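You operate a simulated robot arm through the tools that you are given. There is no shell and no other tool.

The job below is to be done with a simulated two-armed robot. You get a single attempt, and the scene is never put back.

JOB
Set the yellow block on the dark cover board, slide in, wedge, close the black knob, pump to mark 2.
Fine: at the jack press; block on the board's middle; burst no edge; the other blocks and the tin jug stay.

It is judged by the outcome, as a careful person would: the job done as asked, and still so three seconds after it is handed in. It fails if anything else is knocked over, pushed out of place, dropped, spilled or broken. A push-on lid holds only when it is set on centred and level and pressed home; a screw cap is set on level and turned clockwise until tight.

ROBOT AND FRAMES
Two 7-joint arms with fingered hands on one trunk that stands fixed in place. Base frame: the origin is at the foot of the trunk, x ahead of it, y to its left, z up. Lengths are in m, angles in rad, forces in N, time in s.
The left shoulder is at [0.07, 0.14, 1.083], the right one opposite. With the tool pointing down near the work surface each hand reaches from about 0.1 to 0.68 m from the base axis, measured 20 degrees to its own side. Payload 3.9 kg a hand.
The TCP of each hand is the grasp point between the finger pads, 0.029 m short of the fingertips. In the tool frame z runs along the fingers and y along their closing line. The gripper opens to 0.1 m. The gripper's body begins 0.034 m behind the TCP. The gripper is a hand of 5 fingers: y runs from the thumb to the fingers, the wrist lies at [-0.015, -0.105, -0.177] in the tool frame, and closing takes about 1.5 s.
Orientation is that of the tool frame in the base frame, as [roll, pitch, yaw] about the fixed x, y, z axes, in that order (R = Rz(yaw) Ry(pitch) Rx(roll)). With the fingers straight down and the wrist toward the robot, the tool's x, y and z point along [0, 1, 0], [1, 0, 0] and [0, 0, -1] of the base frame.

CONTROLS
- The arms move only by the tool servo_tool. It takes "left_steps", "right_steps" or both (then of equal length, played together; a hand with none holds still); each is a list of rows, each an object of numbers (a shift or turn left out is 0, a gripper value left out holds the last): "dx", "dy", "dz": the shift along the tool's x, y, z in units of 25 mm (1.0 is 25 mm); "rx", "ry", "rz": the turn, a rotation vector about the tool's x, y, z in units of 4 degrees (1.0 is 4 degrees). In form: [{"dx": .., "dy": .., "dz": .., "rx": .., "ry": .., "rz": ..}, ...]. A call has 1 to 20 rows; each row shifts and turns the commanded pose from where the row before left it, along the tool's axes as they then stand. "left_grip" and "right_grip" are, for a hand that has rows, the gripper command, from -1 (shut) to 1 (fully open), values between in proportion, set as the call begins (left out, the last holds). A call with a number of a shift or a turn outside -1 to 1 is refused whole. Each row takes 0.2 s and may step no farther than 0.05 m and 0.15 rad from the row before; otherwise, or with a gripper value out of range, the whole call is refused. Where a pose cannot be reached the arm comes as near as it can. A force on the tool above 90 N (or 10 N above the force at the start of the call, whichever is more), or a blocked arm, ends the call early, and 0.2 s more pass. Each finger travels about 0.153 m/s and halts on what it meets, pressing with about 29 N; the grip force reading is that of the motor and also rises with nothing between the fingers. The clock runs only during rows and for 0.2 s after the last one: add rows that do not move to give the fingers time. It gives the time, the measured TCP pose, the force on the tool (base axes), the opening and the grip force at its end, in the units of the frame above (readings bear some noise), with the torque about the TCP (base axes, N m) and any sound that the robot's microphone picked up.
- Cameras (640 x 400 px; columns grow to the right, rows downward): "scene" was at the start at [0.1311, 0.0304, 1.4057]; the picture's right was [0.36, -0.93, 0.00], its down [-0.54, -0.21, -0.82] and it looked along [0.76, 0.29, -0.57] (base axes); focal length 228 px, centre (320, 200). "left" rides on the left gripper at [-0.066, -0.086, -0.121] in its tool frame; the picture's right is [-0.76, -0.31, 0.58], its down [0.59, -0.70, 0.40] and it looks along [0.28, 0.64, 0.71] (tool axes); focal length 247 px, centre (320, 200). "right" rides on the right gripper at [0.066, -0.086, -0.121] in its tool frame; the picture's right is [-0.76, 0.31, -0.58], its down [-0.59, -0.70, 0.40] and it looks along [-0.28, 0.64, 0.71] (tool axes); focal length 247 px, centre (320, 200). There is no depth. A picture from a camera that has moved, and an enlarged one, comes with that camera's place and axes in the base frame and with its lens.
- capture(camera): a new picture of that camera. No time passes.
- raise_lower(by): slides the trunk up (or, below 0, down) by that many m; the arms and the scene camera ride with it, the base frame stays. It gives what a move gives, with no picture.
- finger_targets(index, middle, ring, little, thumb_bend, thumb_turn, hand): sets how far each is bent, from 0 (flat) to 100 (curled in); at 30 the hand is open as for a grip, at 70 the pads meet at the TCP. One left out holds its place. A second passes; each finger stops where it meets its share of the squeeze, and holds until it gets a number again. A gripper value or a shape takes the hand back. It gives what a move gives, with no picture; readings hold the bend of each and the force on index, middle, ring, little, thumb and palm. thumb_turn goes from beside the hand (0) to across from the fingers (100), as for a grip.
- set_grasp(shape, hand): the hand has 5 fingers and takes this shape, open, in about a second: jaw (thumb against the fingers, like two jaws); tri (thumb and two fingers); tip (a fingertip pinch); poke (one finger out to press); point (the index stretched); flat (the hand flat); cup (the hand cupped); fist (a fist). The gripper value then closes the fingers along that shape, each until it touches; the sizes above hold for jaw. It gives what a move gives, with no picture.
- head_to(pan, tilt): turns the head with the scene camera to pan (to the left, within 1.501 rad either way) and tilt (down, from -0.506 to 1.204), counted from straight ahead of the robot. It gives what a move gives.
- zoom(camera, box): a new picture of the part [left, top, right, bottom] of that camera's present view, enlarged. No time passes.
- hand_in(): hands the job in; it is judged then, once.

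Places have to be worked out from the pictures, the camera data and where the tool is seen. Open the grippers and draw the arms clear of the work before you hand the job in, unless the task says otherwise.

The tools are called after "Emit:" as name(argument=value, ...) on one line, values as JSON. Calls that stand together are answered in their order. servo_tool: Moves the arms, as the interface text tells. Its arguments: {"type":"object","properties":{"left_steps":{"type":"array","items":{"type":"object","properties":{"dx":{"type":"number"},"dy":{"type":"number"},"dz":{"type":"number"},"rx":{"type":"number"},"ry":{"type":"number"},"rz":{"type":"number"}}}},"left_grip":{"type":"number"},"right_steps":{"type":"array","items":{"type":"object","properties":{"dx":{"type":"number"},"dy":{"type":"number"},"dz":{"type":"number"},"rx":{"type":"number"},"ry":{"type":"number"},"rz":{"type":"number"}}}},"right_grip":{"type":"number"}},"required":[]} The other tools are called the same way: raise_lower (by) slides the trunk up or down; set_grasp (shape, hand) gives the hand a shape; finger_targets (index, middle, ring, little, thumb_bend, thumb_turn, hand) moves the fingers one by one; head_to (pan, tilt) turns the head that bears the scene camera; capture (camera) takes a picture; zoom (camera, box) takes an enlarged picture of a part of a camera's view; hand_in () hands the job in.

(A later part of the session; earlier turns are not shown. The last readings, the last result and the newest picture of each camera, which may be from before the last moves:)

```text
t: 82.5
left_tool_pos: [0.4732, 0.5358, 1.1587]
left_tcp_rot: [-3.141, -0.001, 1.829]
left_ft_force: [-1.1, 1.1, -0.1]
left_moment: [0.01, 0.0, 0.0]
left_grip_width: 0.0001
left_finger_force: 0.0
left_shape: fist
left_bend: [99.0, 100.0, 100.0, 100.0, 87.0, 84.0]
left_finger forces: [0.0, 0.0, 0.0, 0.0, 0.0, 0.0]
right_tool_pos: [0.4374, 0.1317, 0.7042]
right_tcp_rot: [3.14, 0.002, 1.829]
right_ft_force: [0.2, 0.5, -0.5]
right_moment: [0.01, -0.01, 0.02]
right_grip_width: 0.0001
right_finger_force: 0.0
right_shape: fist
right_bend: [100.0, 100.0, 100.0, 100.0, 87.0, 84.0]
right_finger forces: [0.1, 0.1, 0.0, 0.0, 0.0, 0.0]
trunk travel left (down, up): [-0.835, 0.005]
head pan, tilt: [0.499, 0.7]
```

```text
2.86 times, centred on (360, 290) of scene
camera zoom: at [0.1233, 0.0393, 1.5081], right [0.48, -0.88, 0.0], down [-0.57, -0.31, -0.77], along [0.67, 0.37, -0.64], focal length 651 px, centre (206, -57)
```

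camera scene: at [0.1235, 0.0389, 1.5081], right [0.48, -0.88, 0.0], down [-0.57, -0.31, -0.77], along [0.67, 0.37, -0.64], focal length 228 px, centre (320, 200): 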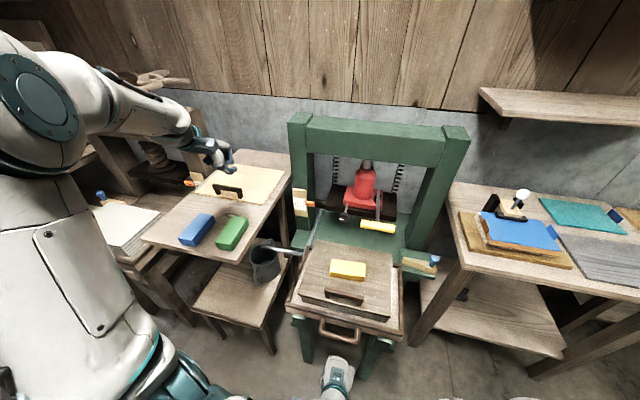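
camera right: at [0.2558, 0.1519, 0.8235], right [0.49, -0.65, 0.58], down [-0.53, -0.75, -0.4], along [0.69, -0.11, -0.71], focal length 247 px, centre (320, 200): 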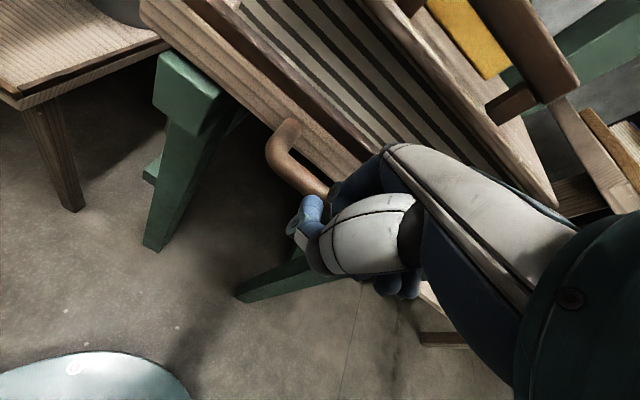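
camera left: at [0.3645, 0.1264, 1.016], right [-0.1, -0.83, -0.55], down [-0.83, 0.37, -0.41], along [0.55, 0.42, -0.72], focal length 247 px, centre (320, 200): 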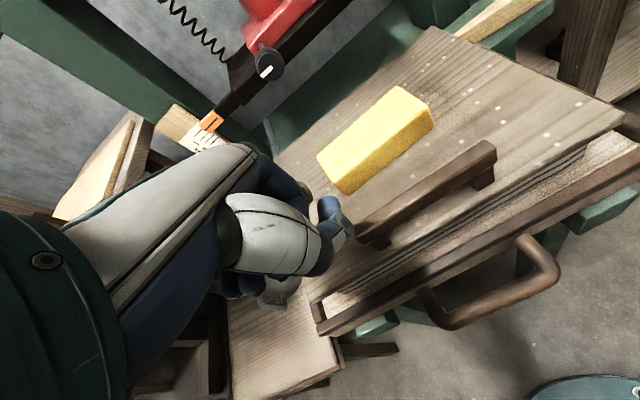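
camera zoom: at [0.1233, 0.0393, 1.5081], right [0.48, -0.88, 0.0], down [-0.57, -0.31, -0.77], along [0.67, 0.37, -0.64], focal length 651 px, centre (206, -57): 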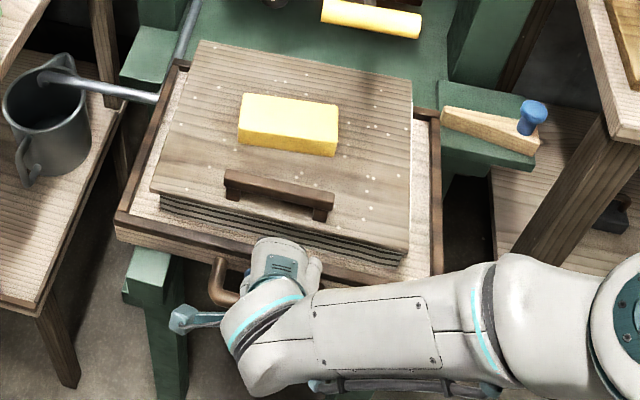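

The tray slides in easily (≈1 N) and the block rides along on the board. I continue at a slow, steady speed.

Emit:
servo_tool(right_steps=[{"dy": 0.2}, {"dy": 0.3}, {"dy": 0.3}, {"dy": 0.3}, {"dy": 0.3}, {"dy": 0.3}, {"dy": 0.3}, {"dy": 0.3}, {"dy": 0.3}, {"dy": 0.3}, {"dy": 0.2}, {"dy": 0.1}, {}])

Emit:
capture(camera="scene")

Emit:
zoom(camera="scene", box=[270, 170, 450, 340])

Emit:
capture(camera="right")

```text
t: 85.3
left_tool_pos: [0.4724, 0.5346, 1.1585]
left_tcp_rot: [3.142, 0.001, 1.831]
left_ft_force: [-0.2, -0.6, -0.2]
left_moment: [-0.03, 0.0, -0.03]
left_grip_width: 0.0
left_finger_force: 0.0
left_shape: fist
left_bend: [99.0, 100.0, 100.0, 100.0, 87.0, 84.0]
left_finger forces: [0.0, 0.0, 0.0, 0.0, 0.0, 0.0]
right_tool_pos: [0.5133, 0.1513, 0.7045]
right_tcp_rot: [-3.141, 0.0, 1.829]
right_ft_force: [-2.1, -1.3, 0.4]
right_moment: [0.04, -0.04, -0.01]
right_grip_width: 0.0002
right_finger_force: 0.0
right_shape: fist
right_bend: [100.0, 100.0, 100.0, 100.0, 87.0, 84.0]
right_finger forces: [0.6, 1.4, 0.0, 0.0, 0.0, 0.1]
trunk travel left (down, up): [-0.835, 0.005]
head pan, tilt: [0.499, 0.7]
```

```text
taken
camera scene: at [0.1232, 0.0392, 1.5081], right [0.48, -0.88, 0.0], down [-0.57, -0.31, -0.77], along [0.67, 0.37, -0.64], focal length 228 px, centre (320, 200)
```

scene: 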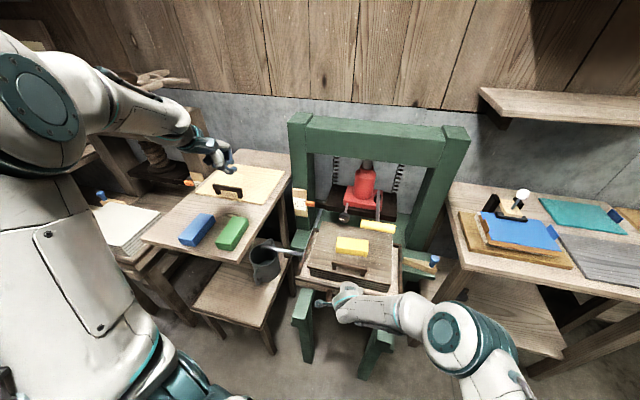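

```text
2.35 times, centred on (360, 255) of scene
camera zoom: at [0.1232, 0.0392, 1.5081], right [0.48, -0.88, 0.0], down [-0.57, -0.31, -0.77], along [0.67, 0.37, -0.64], focal length 536 px, centre (226, 71)
```

zoom: 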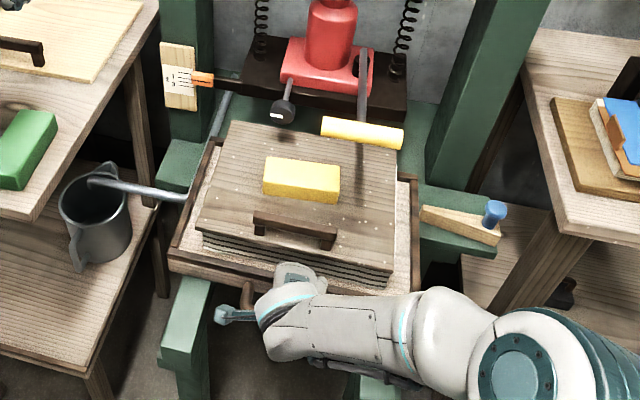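

```text
taken
camera right: at [0.4141, 0.1933, 0.8234], right [0.49, -0.65, 0.58], down [-0.53, -0.75, -0.4], along [0.69, -0.11, -0.71], focal length 247 px, centre (320, 200)
```

right: 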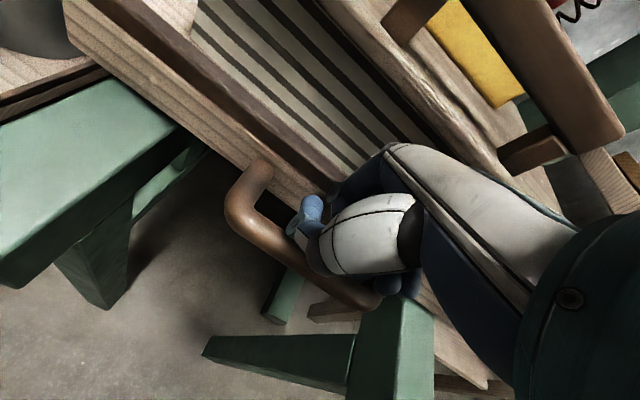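

About 9 cm in so far and everything rides along well. I push another ~9 cm.

Emit:
servo_tool(right_steps=[{"dy": 0.2}, {"dy": 0.3}, {"dy": 0.3}, {"dy": 0.3}, {"dy": 0.3}, {"dy": 0.3}, {"dy": 0.3}, {"dy": 0.3}, {"dy": 0.3}, {"dy": 0.3}, {"dy": 0.3}, {"dy": 0.2}, {"dy": 0.1}, {}])

Emit:
zoom(camera="scene", box=[270, 170, 450, 340])

Emit:
capture(camera="right")

```text
t: 88.5
left_tool_pos: [0.4716, 0.5356, 1.1584]
left_tcp_rot: [-3.141, 0.001, 1.828]
left_ft_force: [-0.2, -0.5, 0.1]
left_moment: [-0.01, 0.03, -0.01]
left_grip_width: 0.0
left_finger_force: 0.0
left_shape: fist
left_bend: [100.0, 100.0, 100.0, 100.0, 87.0, 84.0]
left_finger forces: [0.1, 0.1, 0.0, 0.1, 0.1, 0.0]
right_tool_pos: [0.6047, 0.1456, 0.6985]
right_tcp_rot: [-3.141, 0.025, 1.803]
right_ft_force: [-1.3, 0.8, 5.8]
right_moment: [0.11, -0.04, -0.03]
right_grip_width: 0.0
right_finger_force: 0.0
right_shape: fist
right_bend: [100.0, 100.0, 100.0, 100.0, 90.0, 83.0]
right_finger forces: [0.3, 2.0, 0.0, 0.0, 7.6, 0.0]
right hand out of reach, approached as far as the arm can: row 11
trunk travel left (down, up): [-0.835, 0.005]
head pan, tilt: [0.499, 0.7]
stopped in row 14 (right hand): the arm was blocked; the commanded pose is now the measured one
```

```text
2.35 times, centred on (360, 255) of scene
camera zoom: at [0.1226, 0.0395, 1.5081], right [0.48, -0.88, 0.0], down [-0.56, -0.31, -0.77], along [0.67, 0.37, -0.64], focal length 536 px, centre (226, 71)
```

zoom: 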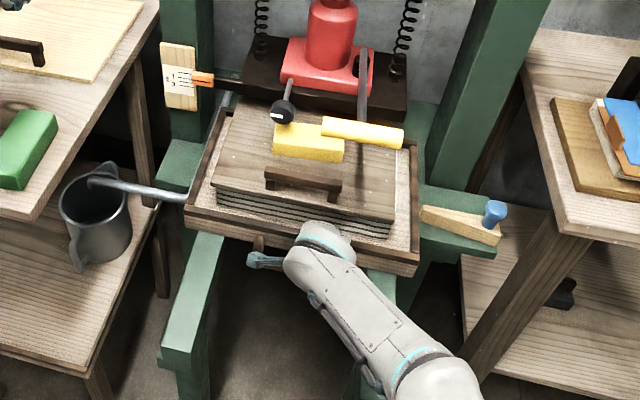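

```text
taken
camera right: at [0.505, 0.1926, 0.8155], right [0.47, -0.65, 0.6], down [-0.55, -0.74, -0.38], along [0.69, -0.15, -0.7], focal length 247 px, centre (320, 200)
```

right: 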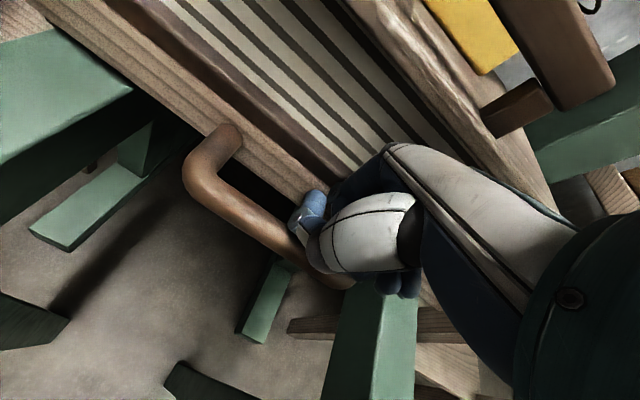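

The right arm reached its limit (tray in ~18 cm) and its thumb rests on the bar. I back the right hand out, up, and away to the right; the left arm has the better reach for the rest.

Emit:
servo_tool(right_steps=[{"dy": -0.2, "dz": -0.3}, {"dy": -0.3, "dz": -0.3}, {"dy": -0.5, "dz": -0.5}, {"dy": -0.5, "dz": -0.5}, {"dy": -0.5, "dz": -0.5}, {"dy": -0.5, "dz": -0.5}, {"dy": -0.5, "dz": -0.5}, {"dy": -0.5, "dz": -0.5}, {}])

Emit:
zoom(camera="scene", box=[270, 170, 450, 340])

```text
t: 90.5
left_tool_pos: [0.4726, 0.5357, 1.1585]
left_tcp_rot: [3.141, 0.0, 1.83]
left_ft_force: [0.0, -0.3, 0.0]
left_moment: [0.01, -0.02, 0.0]
left_grip_width: 0.0
left_finger_force: 0.0
left_shape: fist
left_bend: [100.0, 100.0, 100.0, 100.0, 87.0, 84.0]
left_finger forces: [0.0, 0.1, 0.1, 0.0, 0.0, 0.0]
right_tool_pos: [0.5157, 0.13, 0.788]
right_tcp_rot: [-3.14, 0.023, 1.807]
right_ft_force: [0.6, 0.1, 0.2]
right_moment: [0.03, -0.01, -0.01]
right_grip_width: 0.0
right_finger_force: 0.0
right_shape: fist
right_bend: [100.0, 100.0, 100.0, 100.0, 89.0, 83.0]
right_finger forces: [0.0, 0.0, 0.1, 0.0, 0.1, 0.0]
trunk travel left (down, up): [-0.835, 0.005]
head pan, tilt: [0.499, 0.7]
```

```text
2.35 times, centred on (360, 255) of scene
camera zoom: at [0.124, 0.0393, 1.508], right [0.48, -0.88, 0.0], down [-0.57, -0.31, -0.76], along [0.67, 0.37, -0.64], focal length 536 px, centre (226, 71)
```

zoom: 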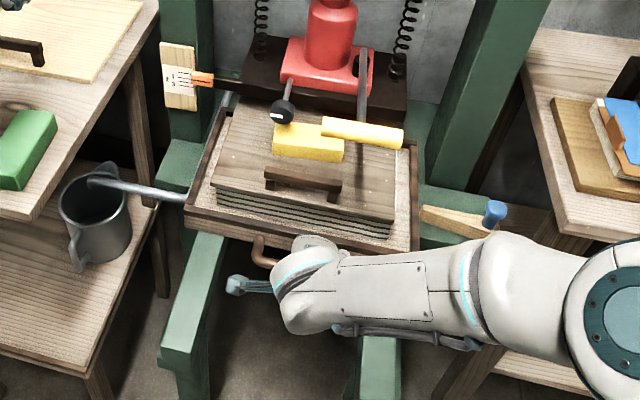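

Tray stays put. Before moving the right arm I check its elbow relative to the right table.

Emit:
head_to(pan=-0.2, tilt=0.8)

Emit:
capture(camera="scene")

```text
t: 91.6
left_tool_pos: [0.4725, 0.5362, 1.1584]
left_tcp_rot: [3.141, 0.0, 1.83]
left_ft_force: [-0.6, 0.5, 0.3]
left_moment: [-0.01, 0.0, 0.0]
left_grip_width: 0.0
left_finger_force: 0.1
left_shape: fist
left_bend: [100.0, 100.0, 100.0, 100.0, 87.0, 84.0]
left_finger forces: [0.0, 0.0, 0.1, 0.0, 0.0, 0.1]
right_tool_pos: [0.516, 0.1306, 0.7881]
right_tcp_rot: [-3.141, 0.025, 1.807]
right_ft_force: [0.2, 0.5, -0.1]
right_moment: [0.0, 0.02, -0.01]
right_grip_width: 0.0
right_finger_force: 0.1
right_shape: fist
right_bend: [100.0, 100.0, 100.0, 100.0, 89.0, 83.0]
right_finger forces: [0.0, 0.0, 0.0, 0.0, 0.0, 0.0]
trunk travel left (down, up): [-0.835, 0.005]
head pan, tilt: [-0.201, 0.799]
```

```text
taken
camera scene: at [0.1282, -0.0173, 1.4998], right [-0.2, -0.98, 0.0], down [-0.7, 0.14, -0.7], along [0.68, -0.14, -0.72], focal length 228 px, centre (320, 200)
```

scene: 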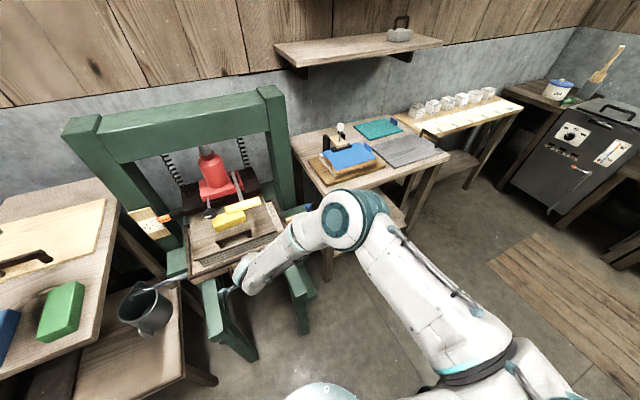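

The elbow is high and clear of the table. I move the right hand to the right over the rail and then up.

Emit:
servo_tool(right_steps=[{"dx": -0.88, "dy": -0.33}, {"dx": -0.88, "dy": -0.33}, {"dx": -0.88, "dy": -0.33}, {"dx": -0.88, "dy": -0.33}, {"dx": -0.88, "dy": -0.33}, {"dx": -0.88, "dy": -0.33}, {"dx": -0.88, "dy": -0.33}, {"dx": -0.88, "dy": -0.33}, {"dx": -0.88, "dy": -0.33}, {"dx": -0.88, "dy": -0.33}, {"dx": -0.88, "dy": -0.33}, {"dx": -0.88, "dy": -0.33}, {"dx": -0.88, "dy": -0.33}, {"dx": -0.88, "dy": -0.33}, {"dx": -0.88, "dy": -0.33}, {"dx": -0.88, "dy": -0.33}, {}])

Emit:
capture(camera="scene")

```text
t: 95.2
left_tool_pos: [0.4728, 0.5354, 1.1582]
left_tcp_rot: [-3.141, -0.001, 1.83]
left_ft_force: [0.9, 0.2, 1.1]
left_moment: [0.01, 0.01, -0.02]
left_grip_width: 0.0
left_finger_force: 0.0
left_shape: fist
left_bend: [100.0, 100.0, 100.0, 100.0, 87.0, 84.0]
left_finger forces: [0.0, 0.0, 0.1, 0.0, 0.1, 0.0]
right_tool_pos: [0.4705, -0.2398, 0.7965]
right_tcp_rot: [-3.139, 0.024, 1.806]
right_ft_force: [1.5, 0.5, -0.9]
right_moment: [-0.01, -0.01, 0.0]
right_grip_width: 0.0001
right_finger_force: 0.1
right_shape: fist
right_bend: [100.0, 100.0, 100.0, 100.0, 89.0, 83.0]
right_finger forces: [0.1, 0.0, 0.1, 0.1, 0.0, 0.0]
trunk travel left (down, up): [-0.835, 0.005]
head pan, tilt: [-0.201, 0.799]
```

```text
taken
camera scene: at [0.1285, -0.0168, 1.4998], right [-0.2, -0.98, 0.0], down [-0.7, 0.14, -0.7], along [0.68, -0.14, -0.72], focal length 228 px, centre (320, 200)
```

scene: 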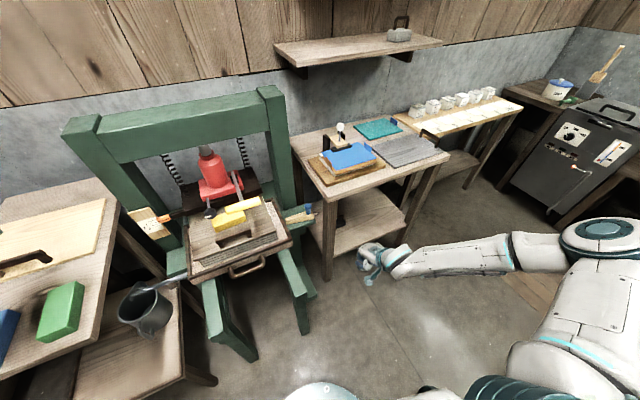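

The right arm is parked clear. Now the left fist: move to just left of the tray front at safe height, then descend between table and press.

Emit:
servo_tool(left_steps=[{"dx": -0.844, "dy": -0.136, "dz": 0.5}, {"dx": -0.844, "dy": -0.136, "dz": 0.5}, {"dx": -0.844, "dy": -0.136, "dz": 0.5}, {"dx": -0.844, "dy": -0.136, "dz": 0.5}, {"dx": -0.844, "dy": -0.136, "dz": 0.5}, {"dx": -0.844, "dy": -0.136, "dz": 0.5}, {"dx": -0.844, "dy": -0.136, "dz": 0.5}, {"dx": -0.844, "dy": -0.136, "dz": 0.5}, {"dx": -0.844, "dy": -0.136, "dz": 0.5}, {"dx": -0.844, "dy": -0.136, "dz": 0.5}, {}])

Emit:
head_to(pan=0.3, tilt=0.8)

Emit:
capture(camera="scene")

Emit:
capture(camera="left")

```text
t: 97.6
left_tool_pos: [0.4959, 0.3231, 1.0319]
left_tcp_rot: [3.141, 0.0, 1.83]
left_ft_force: [0.5, -0.3, 1.1]
left_moment: [0.0, 0.01, 0.01]
left_grip_width: 0.0
left_finger_force: 0.0
left_shape: fist
left_bend: [100.0, 100.0, 100.0, 100.0, 87.0, 84.0]
left_finger forces: [0.0, 0.1, 0.0, 0.0, 0.1, 0.0]
right_tool_pos: [0.4704, -0.2393, 0.7966]
right_tcp_rot: [-3.139, 0.024, 1.805]
right_ft_force: [-0.8, -0.4, 0.3]
right_moment: [0.0, -0.02, 0.0]
right_grip_width: 0.0
right_finger_force: 0.1
right_shape: fist
right_bend: [100.0, 100.0, 100.0, 100.0, 89.0, 83.0]
right_finger forces: [0.0, 0.0, 0.0, 0.0, 0.0, 0.0]
trunk travel left (down, up): [-0.835, 0.005]
head pan, tilt: [-0.201, 0.799]
```

```text
t: 98.5
left_tool_pos: [0.4949, 0.3234, 1.0324]
left_tcp_rot: [-3.141, -0.001, 1.83]
left_ft_force: [1.0, -0.3, 0.4]
left_moment: [-0.02, -0.02, 0.02]
left_grip_width: 0.0
left_finger_force: 0.0
left_shape: fist
left_bend: [100.0, 100.0, 100.0, 100.0, 87.0, 84.0]
left_finger forces: [0.0, 0.1, 0.0, 0.0, 0.1, 0.0]
right_tool_pos: [0.4715, -0.2412, 0.7964]
right_tcp_rot: [-3.139, 0.022, 1.805]
right_ft_force: [0.0, 0.1, -0.3]
right_moment: [0.0, -0.01, 0.01]
right_grip_width: 0.0
right_finger_force: 0.1
right_shape: fist
right_bend: [100.0, 100.0, 100.0, 100.0, 89.0, 83.0]
right_finger forces: [0.1, 0.0, 0.0, 0.1, 0.1, 0.0]
trunk travel left (down, up): [-0.835, 0.005]
head pan, tilt: [0.3, 0.799]
```

```text
taken
camera scene: at [0.1261, 0.0223, 1.4998], right [0.29, -0.96, 0.0], down [-0.69, -0.21, -0.7], along [0.67, 0.21, -0.72], focal length 228 px, centre (320, 200)
```

scene: 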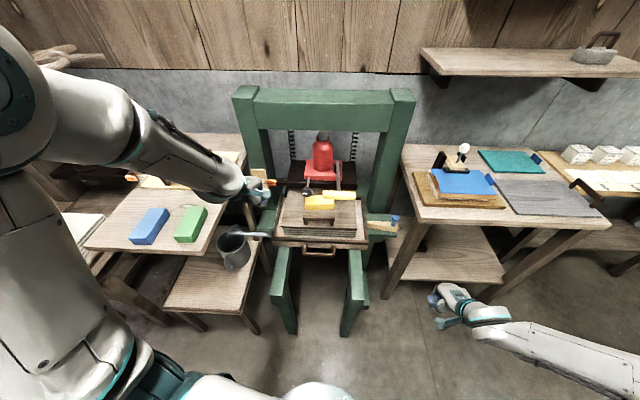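

```text
taken
camera left: at [0.4289, 0.2388, 1.1529], right [-0.1, -0.81, -0.58], down [-0.83, 0.39, -0.4], along [0.55, 0.44, -0.71], focal length 247 px, centre (320, 200)
```

left: 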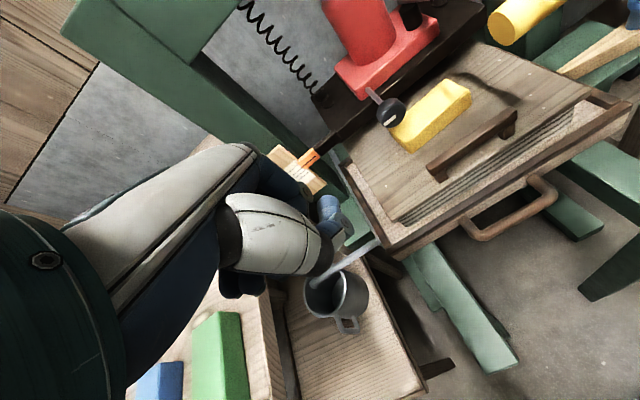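

Good overview: the tray front is at about a = +0.06 m now, with the way in front free. I descend the left fist to z ≈ 0.76.

Emit:
servo_tool(left_steps=[{"dz": 0.9}, {"dz": 0.9}, {"dz": 0.9}, {"dz": 0.9}, {"dz": 0.9}, {"dz": 0.9}, {"dz": 0.9}, {"dz": 0.9}, {"dz": 0.9}, {"dz": 0.9}, {"dz": 0.9}, {"dz": 0.9}, {}])

Emit:
capture(camera="scene")

Emit:
capture(camera="left")

```text
t: 101.3
left_tool_pos: [0.492, 0.3215, 0.7631]
left_tcp_rot: [-3.141, 0.001, 1.828]
left_ft_force: [-0.7, 0.5, 0.0]
left_moment: [0.0, 0.02, 0.01]
left_grip_width: 0.0
left_finger_force: 0.1
left_shape: fist
left_bend: [100.0, 100.0, 100.0, 100.0, 87.0, 84.0]
left_finger forces: [0.1, 0.0, 0.1, 0.0, 0.0, 0.0]
right_tool_pos: [0.4709, -0.2391, 0.7961]
right_tcp_rot: [-3.14, 0.026, 1.806]
right_ft_force: [0.2, 0.8, 0.0]
right_moment: [0.03, 0.02, -0.02]
right_grip_width: 0.0001
right_finger_force: 0.0
right_shape: fist
right_bend: [100.0, 100.0, 100.0, 100.0, 89.0, 83.0]
right_finger forces: [0.0, 0.0, 0.0, 0.0, 0.1, 0.0]
trunk travel left (down, up): [-0.835, 0.005]
head pan, tilt: [0.3, 0.799]
```

```text
taken
camera scene: at [0.1256, 0.0223, 1.4999], right [0.3, -0.96, 0.0], down [-0.68, -0.21, -0.7], along [0.67, 0.21, -0.72], focal length 228 px, centre (320, 200)
```

scene: 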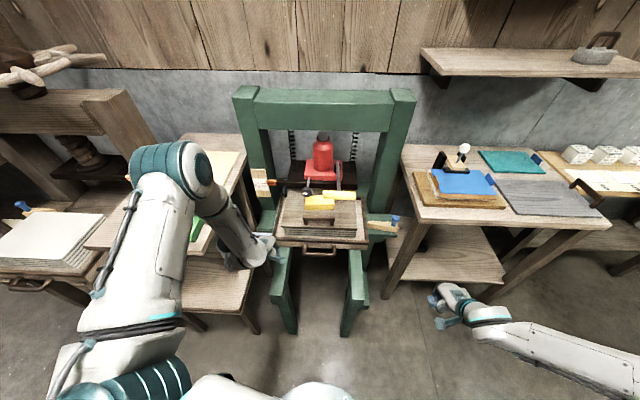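

```text
taken
camera left: at [0.4271, 0.2373, 0.8837], right [-0.1, -0.81, -0.58], down [-0.83, 0.39, -0.4], along [0.55, 0.44, -0.71], focal length 247 px, centre (320, 200)
```

left: 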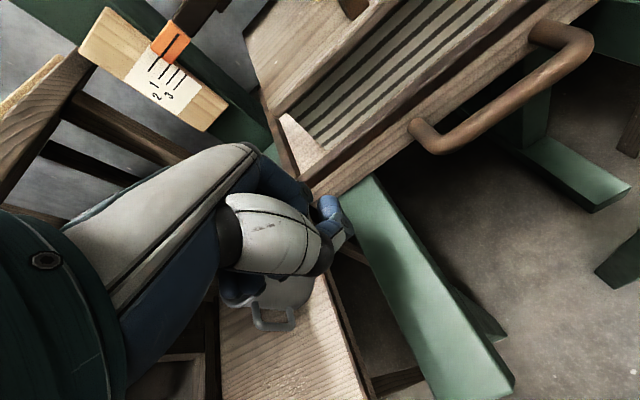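

The elbow swung over the left table; I check that nothing there was touched, and also read the scale from this nearly level view.

Emit:
zoom(camera="scene", box=[60, 120, 300, 290])

Emit:
zoom(camera="left", box=[80, 0, 260, 140])

Emit:
head_to(pan=0.9, tilt=0.7)

Emit:
capture(camera="scene")

```text
2.35 times, centred on (180, 205) of scene
camera zoom: at [0.1256, 0.0223, 1.4999], right [0.3, -0.96, 0.0], down [-0.68, -0.21, -0.7], along [0.67, 0.21, -0.72], focal length 536 px, centre (649, 188)
```

zoom: 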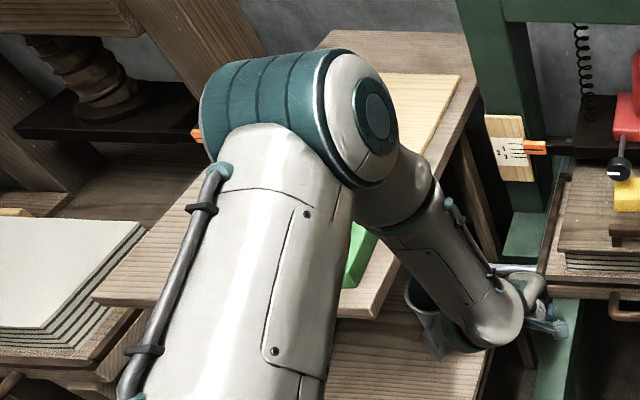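

```text
2.86 times, centred on (170, 70) of left
camera zoom: at [0.4271, 0.2373, 0.8837], right [-0.1, -0.81, -0.58], down [-0.83, 0.39, -0.4], along [0.55, 0.44, -0.71], focal length 706 px, centre (749, 571)
```

zoom: 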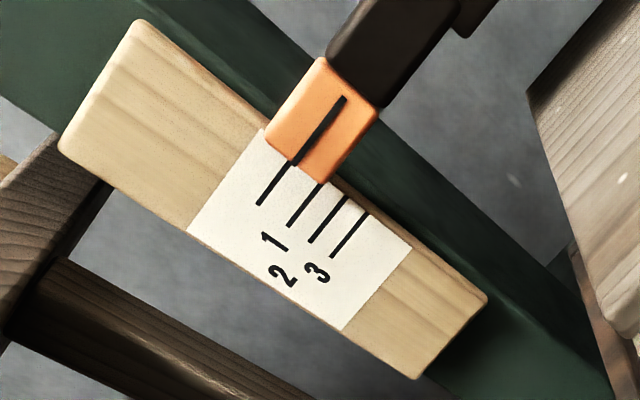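

```text
t: 102.3
left_tool_pos: [0.4935, 0.3226, 0.7634]
left_tcp_rot: [-3.141, 0.001, 1.829]
left_ft_force: [-0.2, -0.2, 0.2]
left_moment: [-0.02, 0.0, -0.02]
left_grip_width: 0.0002
left_finger_force: 0.1
left_shape: fist
left_bend: [100.0, 100.0, 100.0, 100.0, 87.0, 84.0]
left_finger forces: [0.0, 0.0, 0.0, 0.0, 0.0, 0.1]
right_tool_pos: [0.4713, -0.2404, 0.7955]
right_tcp_rot: [-3.14, 0.024, 1.806]
right_ft_force: [-1.0, 0.1, 0.9]
right_moment: [0.01, 0.01, -0.04]
right_grip_width: 0.0
right_finger_force: 0.1
right_shape: fist
right_bend: [100.0, 100.0, 100.0, 100.0, 89.0, 83.0]
right_finger forces: [0.0, 0.0, 0.0, 0.1, 0.0, 0.0]
trunk travel left (down, up): [-0.835, 0.005]
head pan, tilt: [0.901, 0.7]
```

```text
taken
camera scene: at [0.1018, 0.0652, 1.5081], right [0.78, -0.62, 0.0], down [-0.4, -0.5, -0.76], along [0.48, 0.6, -0.64], focal length 228 px, centre (320, 200)
```

scene: 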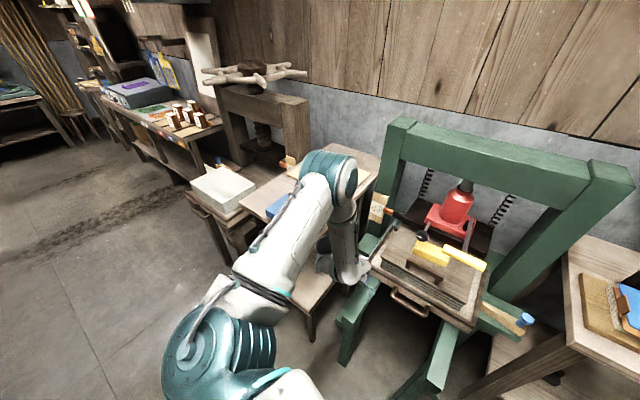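

At this level view the pointer line coincides with the zero line, so marks 1–3 are the next lines. The elbow is actually high above the wrist, nothing touched. I move the fist sideways to the tray's centre line and lower it slightly.

Emit:
servo_tool(left_steps=[{"dx": -0.695}, {"dx": -0.695}, {"dx": -0.695}, {"dx": -0.695}, {"dx": -0.695}, {"dx": -0.695}, {"dx": -0.695}, {"dx": -0.5}, {"dz": 0.5}, {"dz": 0.5}, {"dz": 0.5}, {"dz": 0.4}, {}])

Emit:
head_to(pan=0.3, tilt=0.8)

Emit:
capture(camera="scene")

Emit:
capture(camera="left")

```text
t: 105.1
left_tool_pos: [0.5292, 0.1937, 0.7154]
left_tcp_rot: [3.141, 0.001, 1.83]
left_ft_force: [0.7, -0.5, 0.4]
left_moment: [-0.01, -0.03, -0.05]
left_grip_width: 0.0
left_finger_force: 0.1
left_shape: fist
left_bend: [100.0, 100.0, 100.0, 100.0, 87.0, 84.0]
left_finger forces: [0.1, 0.0, 0.1, 0.0, 0.0, 0.0]
right_tool_pos: [0.4711, -0.2403, 0.7968]
right_tcp_rot: [-3.138, 0.025, 1.806]
right_ft_force: [-0.9, -0.5, -0.6]
right_moment: [0.0, 0.01, 0.01]
right_grip_width: 0.0
right_finger_force: 0.0
right_shape: fist
right_bend: [100.0, 100.0, 100.0, 100.0, 89.0, 83.0]
right_finger forces: [0.0, 0.0, 0.1, 0.1, 0.0, 0.0]
trunk travel left (down, up): [-0.835, 0.005]
head pan, tilt: [0.901, 0.7]
```

```text
t: 106.1
left_tool_pos: [0.5288, 0.1922, 0.7156]
left_tcp_rot: [-3.141, -0.001, 1.83]
left_ft_force: [0.0, 0.2, 0.7]
left_moment: [0.02, -0.01, 0.0]
left_grip_width: 0.0002
left_finger_force: 0.0
left_shape: fist
left_bend: [100.0, 100.0, 100.0, 100.0, 87.0, 84.0]
left_finger forces: [0.0, 0.0, 0.0, 0.1, 0.0, 0.0]
right_tool_pos: [0.471, -0.24, 0.797]
right_tcp_rot: [-3.14, 0.025, 1.808]
right_ft_force: [0.2, -0.1, -0.7]
right_moment: [0.01, 0.03, 0.01]
right_grip_width: 0.0002
right_finger_force: 0.1
right_shape: fist
right_bend: [100.0, 100.0, 100.0, 100.0, 89.0, 83.0]
right_finger forces: [0.0, 0.0, 0.0, 0.1, 0.0, 0.1]
trunk travel left (down, up): [-0.835, 0.005]
head pan, tilt: [0.3, 0.799]
```

```text
taken
camera scene: at [0.126, 0.0227, 1.4998], right [0.3, -0.95, 0.0], down [-0.68, -0.21, -0.7], along [0.67, 0.21, -0.72], focal length 228 px, centre (320, 200)
```

scene: 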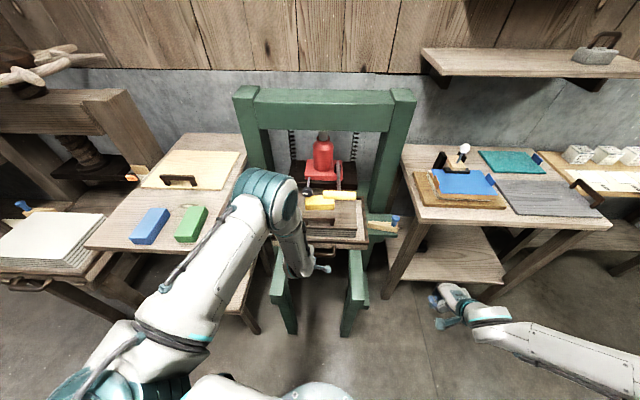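

```text
taken
camera left: at [0.463, 0.1085, 0.8363], right [-0.1, -0.81, -0.58], down [-0.83, 0.39, -0.4], along [0.55, 0.44, -0.71], focal length 247 px, centre (320, 200)
```

left: 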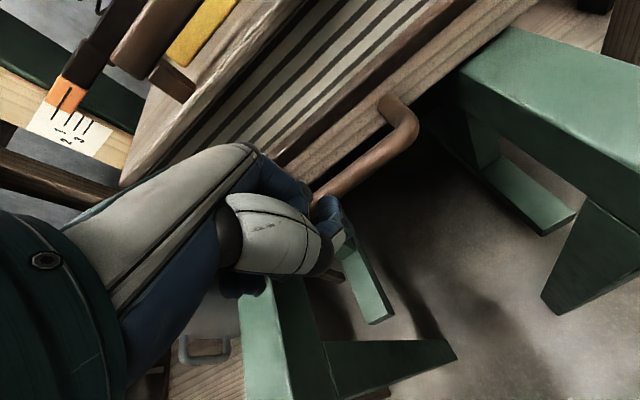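

Blocks are undisturbed. To keep the forearm away from the pump lever at the end of the push I shift a bit left and tilt the hand slightly forward, then advance to contact.

Emit:
servo_tool(left_steps=[{"dx": 0.45, "rx": -1}, {"dx": 0.45, "rx": -1}, {"rx": -1}, {"rx": -1}, {}])

Emit:
capture(camera="left")

Emit:
zoom(camera="scene", box=[240, 160, 420, 290])

```text
t: 107.3
left_tool_pos: [0.5223, 0.2145, 0.7152]
left_tcp_rot: [2.859, 0.001, 1.829]
left_ft_force: [-0.5, -0.5, 0.3]
left_moment: [-0.02, -0.01, 0.01]
left_grip_width: 0.0
left_finger_force: 0.0
left_shape: fist
left_bend: [100.0, 100.0, 100.0, 100.0, 87.0, 84.0]
left_finger forces: [0.0, 0.0, 0.1, 0.1, 0.0, 0.0]
right_tool_pos: [0.4704, -0.2398, 0.7961]
right_tcp_rot: [-3.139, 0.024, 1.807]
right_ft_force: [0.3, 0.3, -1.2]
right_moment: [-0.03, 0.0, 0.01]
right_grip_width: 0.0001
right_finger_force: 0.0
right_shape: fist
right_bend: [100.0, 100.0, 100.0, 100.0, 89.0, 83.0]
right_finger forces: [0.0, 0.0, 0.1, 0.0, 0.0, 0.1]
trunk travel left (down, up): [-0.835, 0.005]
head pan, tilt: [0.3, 0.799]
```

```text
taken
camera left: at [0.4269, 0.1222, 0.8084], right [0.06, -0.77, -0.64], down [-0.7, 0.42, -0.58], along [0.71, 0.48, -0.51], focal length 247 px, centre (320, 200)
```

left: 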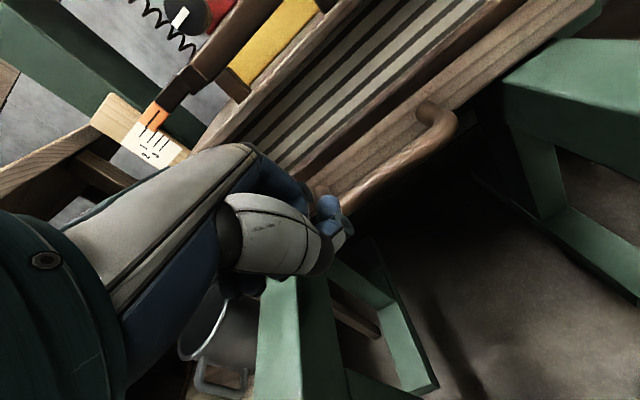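

```text
3.08 times, centred on (330, 225) of scene
camera zoom: at [0.1261, 0.0227, 1.4998], right [0.3, -0.96, 0.0], down [-0.68, -0.21, -0.7], along [0.67, 0.21, -0.72], focal length 701 px, centre (289, 123)
```

zoom: 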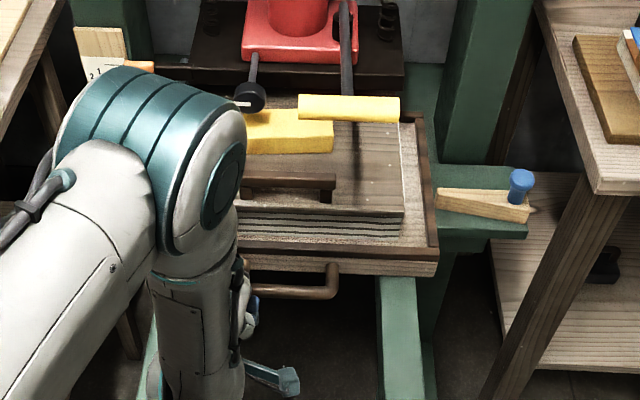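

I advance the tilted fist horizontally toward the tray front.

Emit:
servo_tool(left_steps=[{"dy": 0.288, "dz": 0.083}, {"dy": 0.288, "dz": 0.083}, {"dy": 0.288, "dz": 0.083}, {"dy": 0.288, "dz": 0.083}, {"dy": 0.288, "dz": 0.083}, {}])

Emit:
servo_tool(left_steps=[{"dy": 0.192, "dz": 0.055}, {"dy": 0.192, "dz": 0.055}, {}])

Emit:
capture(camera="left")

Emit:
zoom(camera="scene", box=[240, 160, 420, 290])

```text
t: 108.7
left_tool_pos: [0.5575, 0.2253, 0.7166]
left_tcp_rot: [2.863, 0.0, 1.83]
left_ft_force: [0.3, 0.6, 0.0]
left_moment: [-0.01, 0.01, 0.01]
left_grip_width: 0.0
left_finger_force: 0.0
left_shape: fist
left_bend: [100.0, 100.0, 100.0, 100.0, 87.0, 84.0]
left_finger forces: [0.0, 0.0, 0.1, 0.1, 0.1, 0.0]
right_tool_pos: [0.4713, -0.241, 0.7966]
right_tcp_rot: [-3.14, 0.024, 1.807]
right_ft_force: [0.0, 0.5, 0.4]
right_moment: [0.02, 0.02, 0.01]
right_grip_width: 0.0
right_finger_force: 0.0
right_shape: fist
right_bend: [100.0, 100.0, 100.0, 100.0, 89.0, 83.0]
right_finger forces: [0.0, 0.1, 0.1, 0.0, 0.0, 0.1]
trunk travel left (down, up): [-0.835, 0.005]
head pan, tilt: [0.3, 0.799]
```

```text
t: 109.5
left_tool_pos: [0.5677, 0.2259, 0.7152]
left_tcp_rot: [2.862, 0.0, 1.828]
left_ft_force: [0.5, -0.3, -0.1]
left_moment: [0.04, 0.0, 0.01]
left_grip_width: 0.0
left_finger_force: 0.0
left_shape: fist
left_bend: [100.0, 100.0, 100.0, 100.0, 87.0, 84.0]
left_finger forces: [0.0, 0.0, 0.0, 0.1, 0.0, 0.0]
right_tool_pos: [0.4707, -0.2387, 0.7956]
right_tcp_rot: [-3.14, 0.025, 1.806]
right_ft_force: [-0.9, -0.7, -0.3]
right_moment: [0.03, 0.01, 0.01]
right_grip_width: 0.0001
right_finger_force: 0.0
right_shape: fist
right_bend: [100.0, 100.0, 100.0, 100.0, 89.0, 83.0]
right_finger forces: [0.1, 0.0, 0.0, 0.1, 0.0, 0.0]
trunk travel left (down, up): [-0.835, 0.005]
head pan, tilt: [0.3, 0.799]
```

```text
taken
camera left: at [0.4739, 0.1343, 0.8079], right [0.06, -0.77, -0.64], down [-0.7, 0.42, -0.58], along [0.71, 0.48, -0.51], focal length 247 px, centre (320, 200)
```

left: 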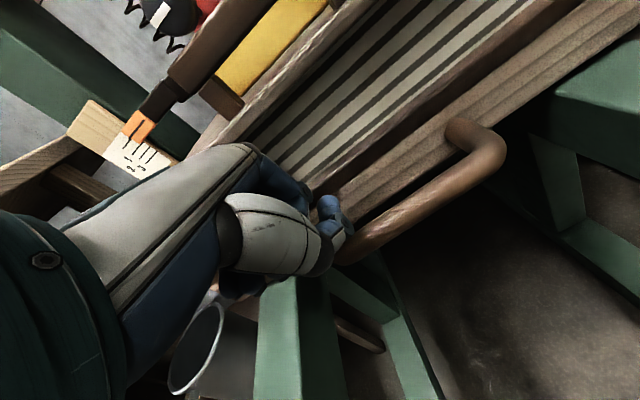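

```text
3.08 times, centred on (330, 225) of scene
camera zoom: at [0.126, 0.0225, 1.4998], right [0.3, -0.96, 0.0], down [-0.68, -0.21, -0.7], along [0.67, 0.21, -0.72], focal length 701 px, centre (289, 123)
```

zoom: 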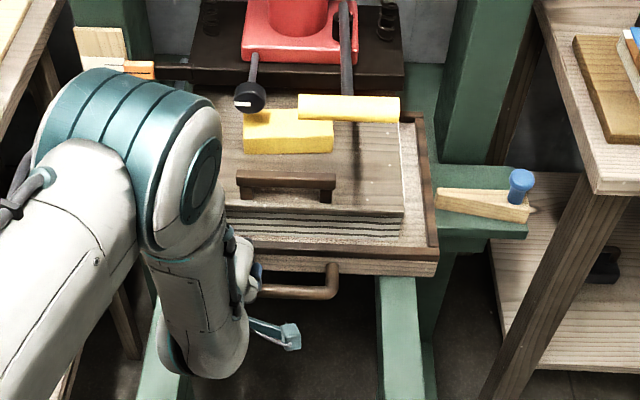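

No contact yet, the elbow is moving favourably to the left. I continue.

Emit:
servo_tool(left_steps=[{"dy": 0.192, "dz": 0.055}, {"dy": 0.192, "dz": 0.055}, {"dy": 0.192, "dz": 0.055}, {}])

Emit:
servo_tool(left_steps=[{"dy": 0.192, "dz": 0.055}, {"dy": 0.192, "dz": 0.055}, {"dy": 0.192, "dz": 0.055}, {}])

Emit:
capture(camera="left")

Emit:
zoom(camera="scene", box=[240, 160, 420, 290])

```text
t: 110.5
left_tool_pos: [0.583, 0.2299, 0.716]
left_tcp_rot: [2.861, 0.0, 1.83]
left_ft_force: [0.7, -0.3, -0.5]
left_moment: [-0.02, 0.0, -0.01]
left_grip_width: 0.0
left_finger_force: 0.0
left_shape: fist
left_bend: [100.0, 100.0, 100.0, 100.0, 87.0, 84.0]
left_finger forces: [0.0, 0.0, 0.0, 0.0, 0.0, 0.1]
right_tool_pos: [0.4715, -0.2402, 0.7965]
right_tcp_rot: [-3.138, 0.024, 1.807]
right_ft_force: [0.0, -0.2, -0.1]
right_moment: [-0.02, 0.05, 0.02]
right_grip_width: 0.0
right_finger_force: 0.0
right_shape: fist
right_bend: [100.0, 100.0, 100.0, 100.0, 89.0, 83.0]
right_finger forces: [0.1, 0.1, 0.1, 0.0, 0.0, 0.0]
trunk travel left (down, up): [-0.835, 0.005]
head pan, tilt: [0.3, 0.799]
```

```text
t: 111.5
left_tool_pos: [0.5978, 0.2353, 0.715]
left_tcp_rot: [2.861, 0.001, 1.829]
left_ft_force: [0.5, -0.1, 0.1]
left_moment: [0.02, 0.01, -0.03]
left_grip_width: 0.0003
left_finger_force: 0.0
left_shape: fist
left_bend: [100.0, 100.0, 100.0, 100.0, 87.0, 84.0]
left_finger forces: [0.0, 0.1, 0.0, 0.1, 0.4, 0.0]
right_tool_pos: [0.4708, -0.2398, 0.7966]
right_tcp_rot: [-3.14, 0.024, 1.805]
right_ft_force: [-0.6, -0.4, 0.2]
right_moment: [0.01, -0.01, 0.0]
right_grip_width: 0.0
right_finger_force: 0.1
right_shape: fist
right_bend: [100.0, 100.0, 100.0, 100.0, 89.0, 83.0]
right_finger forces: [0.0, 0.0, 0.1, 0.1, 0.0, 0.0]
trunk travel left (down, up): [-0.835, 0.005]
head pan, tilt: [0.3, 0.799]
```

```text
taken
camera left: at [0.5025, 0.1418, 0.8082], right [0.06, -0.77, -0.64], down [-0.7, 0.42, -0.58], along [0.71, 0.48, -0.51], focal length 247 px, centre (320, 200)
```

left: 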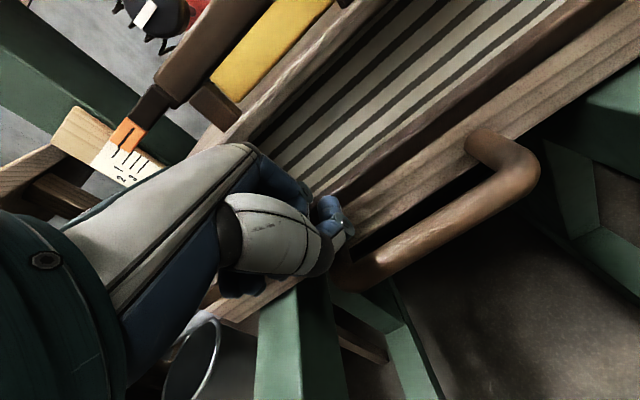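

```text
3.08 times, centred on (330, 225) of scene
camera zoom: at [0.1257, 0.0224, 1.4998], right [0.3, -0.96, 0.0], down [-0.68, -0.21, -0.7], along [0.67, 0.21, -0.72], focal length 701 px, centre (289, 123)
```

zoom: 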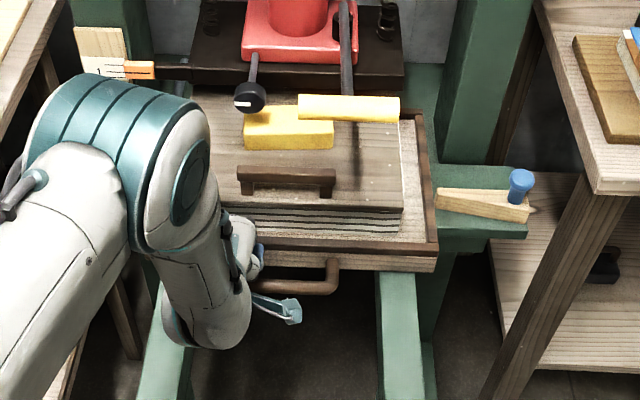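

The tray just began to move again. I keep pushing slowly.

Emit:
servo_tool(left_steps=[{"dy": 0.192, "dz": 0.055}, {"dy": 0.24, "dz": 0.069}, {"dy": 0.24, "dz": 0.069}, {"dy": 0.24, "dz": 0.069}, {"dy": 0.24, "dz": 0.069}, {"dy": 0.24, "dz": 0.069}, {"dy": 0.24, "dz": 0.069}, {"dy": 0.192, "dz": 0.055}, {"dy": 0.1, "dz": 0.028}, {}])

Emit:
capture(camera="left")

Emit:
zoom(camera="scene", box=[240, 130, 420, 290])

```text
t: 113.7
left_tool_pos: [0.6461, 0.2465, 0.7162]
left_tcp_rot: [2.861, 0.0, 1.829]
left_ft_force: [-1.9, 0.4, -0.3]
left_moment: [-0.01, -0.01, -0.04]
left_grip_width: 0.0
left_finger_force: 0.1
left_shape: fist
left_bend: [100.0, 100.0, 100.0, 100.0, 87.0, 83.0]
left_finger forces: [0.1, 0.0, 0.0, 0.0, 1.9, 0.0]
right_tool_pos: [0.4705, -0.2404, 0.7959]
right_tcp_rot: [-3.139, 0.023, 1.808]
right_ft_force: [0.6, 0.1, -0.1]
right_moment: [0.0, 0.0, 0.01]
right_grip_width: 0.0002
right_finger_force: 0.2
right_shape: fist
right_bend: [100.0, 100.0, 100.0, 100.0, 89.0, 83.0]
right_finger forces: [0.0, 0.0, 0.1, 0.0, 0.0, 0.0]
trunk travel left (down, up): [-0.835, 0.005]
head pan, tilt: [0.3, 0.799]
```

```text
taken
camera left: at [0.5508, 0.1543, 0.8083], right [0.06, -0.77, -0.64], down [-0.7, 0.42, -0.58], along [0.71, 0.48, -0.51], focal length 247 px, centre (320, 200)
```

left: 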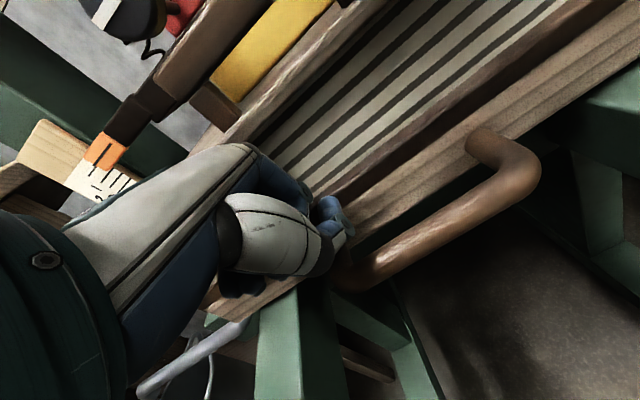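

```text
2.50 times, centred on (330, 210) of scene
camera zoom: at [0.1257, 0.0225, 1.4999], right [0.3, -0.96, 0.0], down [-0.68, -0.21, -0.7], along [0.67, 0.21, -0.72], focal length 569 px, centre (295, 175)
```

zoom: 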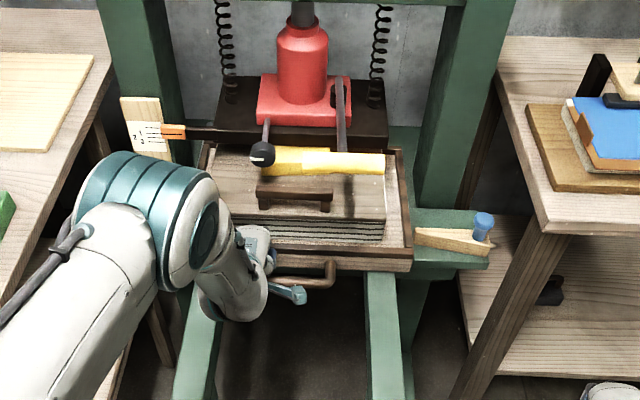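

Tray in ~24 cm; block still well placed, going under the jack. I continue carefully.

Emit:
servo_tool(left_steps=[{"dy": 0.192, "dz": 0.055}, {"dy": 0.24, "dz": 0.069}, {"dy": 0.24, "dz": 0.069}, {"dy": 0.24, "dz": 0.069}, {"dy": 0.24, "dz": 0.069}, {"dy": 0.192, "dz": 0.055}, {"dy": 0.1, "dz": 0.028}, {}])

Emit:
capture(camera="left")

Emit:
zoom(camera="scene", box=[240, 130, 420, 290])

```text
t: 115.5
left_tool_pos: [0.6827, 0.2581, 0.7163]
left_tcp_rot: [2.863, 0.001, 1.829]
left_ft_force: [-1.5, -0.5, 0.9]
left_moment: [0.0, 0.01, -0.04]
left_grip_width: 0.0
left_finger_force: 0.1
left_shape: fist
left_bend: [100.0, 100.0, 100.0, 100.0, 87.0, 83.0]
left_finger forces: [0.0, 0.0, 0.0, 0.1, 1.8, 0.1]
right_tool_pos: [0.4697, -0.241, 0.797]
right_tcp_rot: [-3.138, 0.025, 1.806]
right_ft_force: [-0.5, -0.4, 0.2]
right_moment: [0.03, 0.0, -0.01]
right_grip_width: 0.0
right_finger_force: 0.1
right_shape: fist
right_bend: [100.0, 100.0, 100.0, 100.0, 89.0, 83.0]
right_finger forces: [0.1, 0.0, 0.1, 0.0, 0.0, 0.0]
trunk travel left (down, up): [-0.835, 0.005]
head pan, tilt: [0.3, 0.799]
```

```text
taken
camera left: at [0.5873, 0.1647, 0.8092], right [0.06, -0.77, -0.64], down [-0.7, 0.42, -0.58], along [0.71, 0.48, -0.51], focal length 247 px, centre (320, 200)
```

left: 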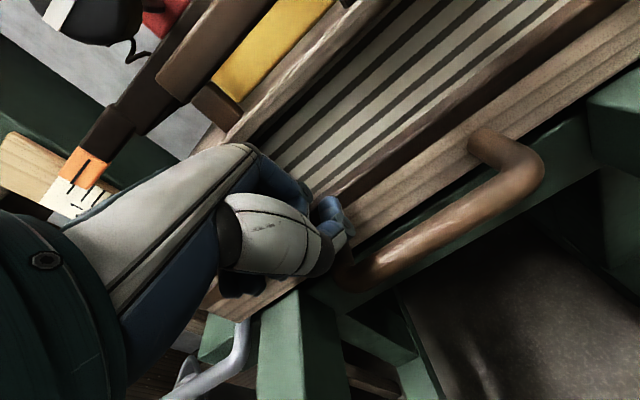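

```text
2.50 times, centred on (330, 210) of scene
camera zoom: at [0.1258, 0.0224, 1.4999], right [0.3, -0.96, 0.0], down [-0.68, -0.21, -0.7], along [0.67, 0.21, -0.72], focal length 569 px, centre (295, 175)
```

zoom: 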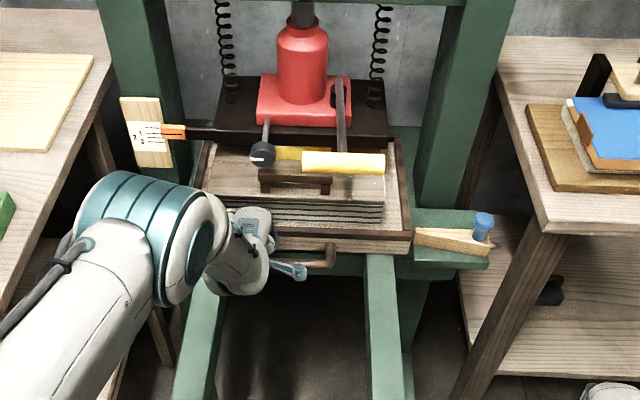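

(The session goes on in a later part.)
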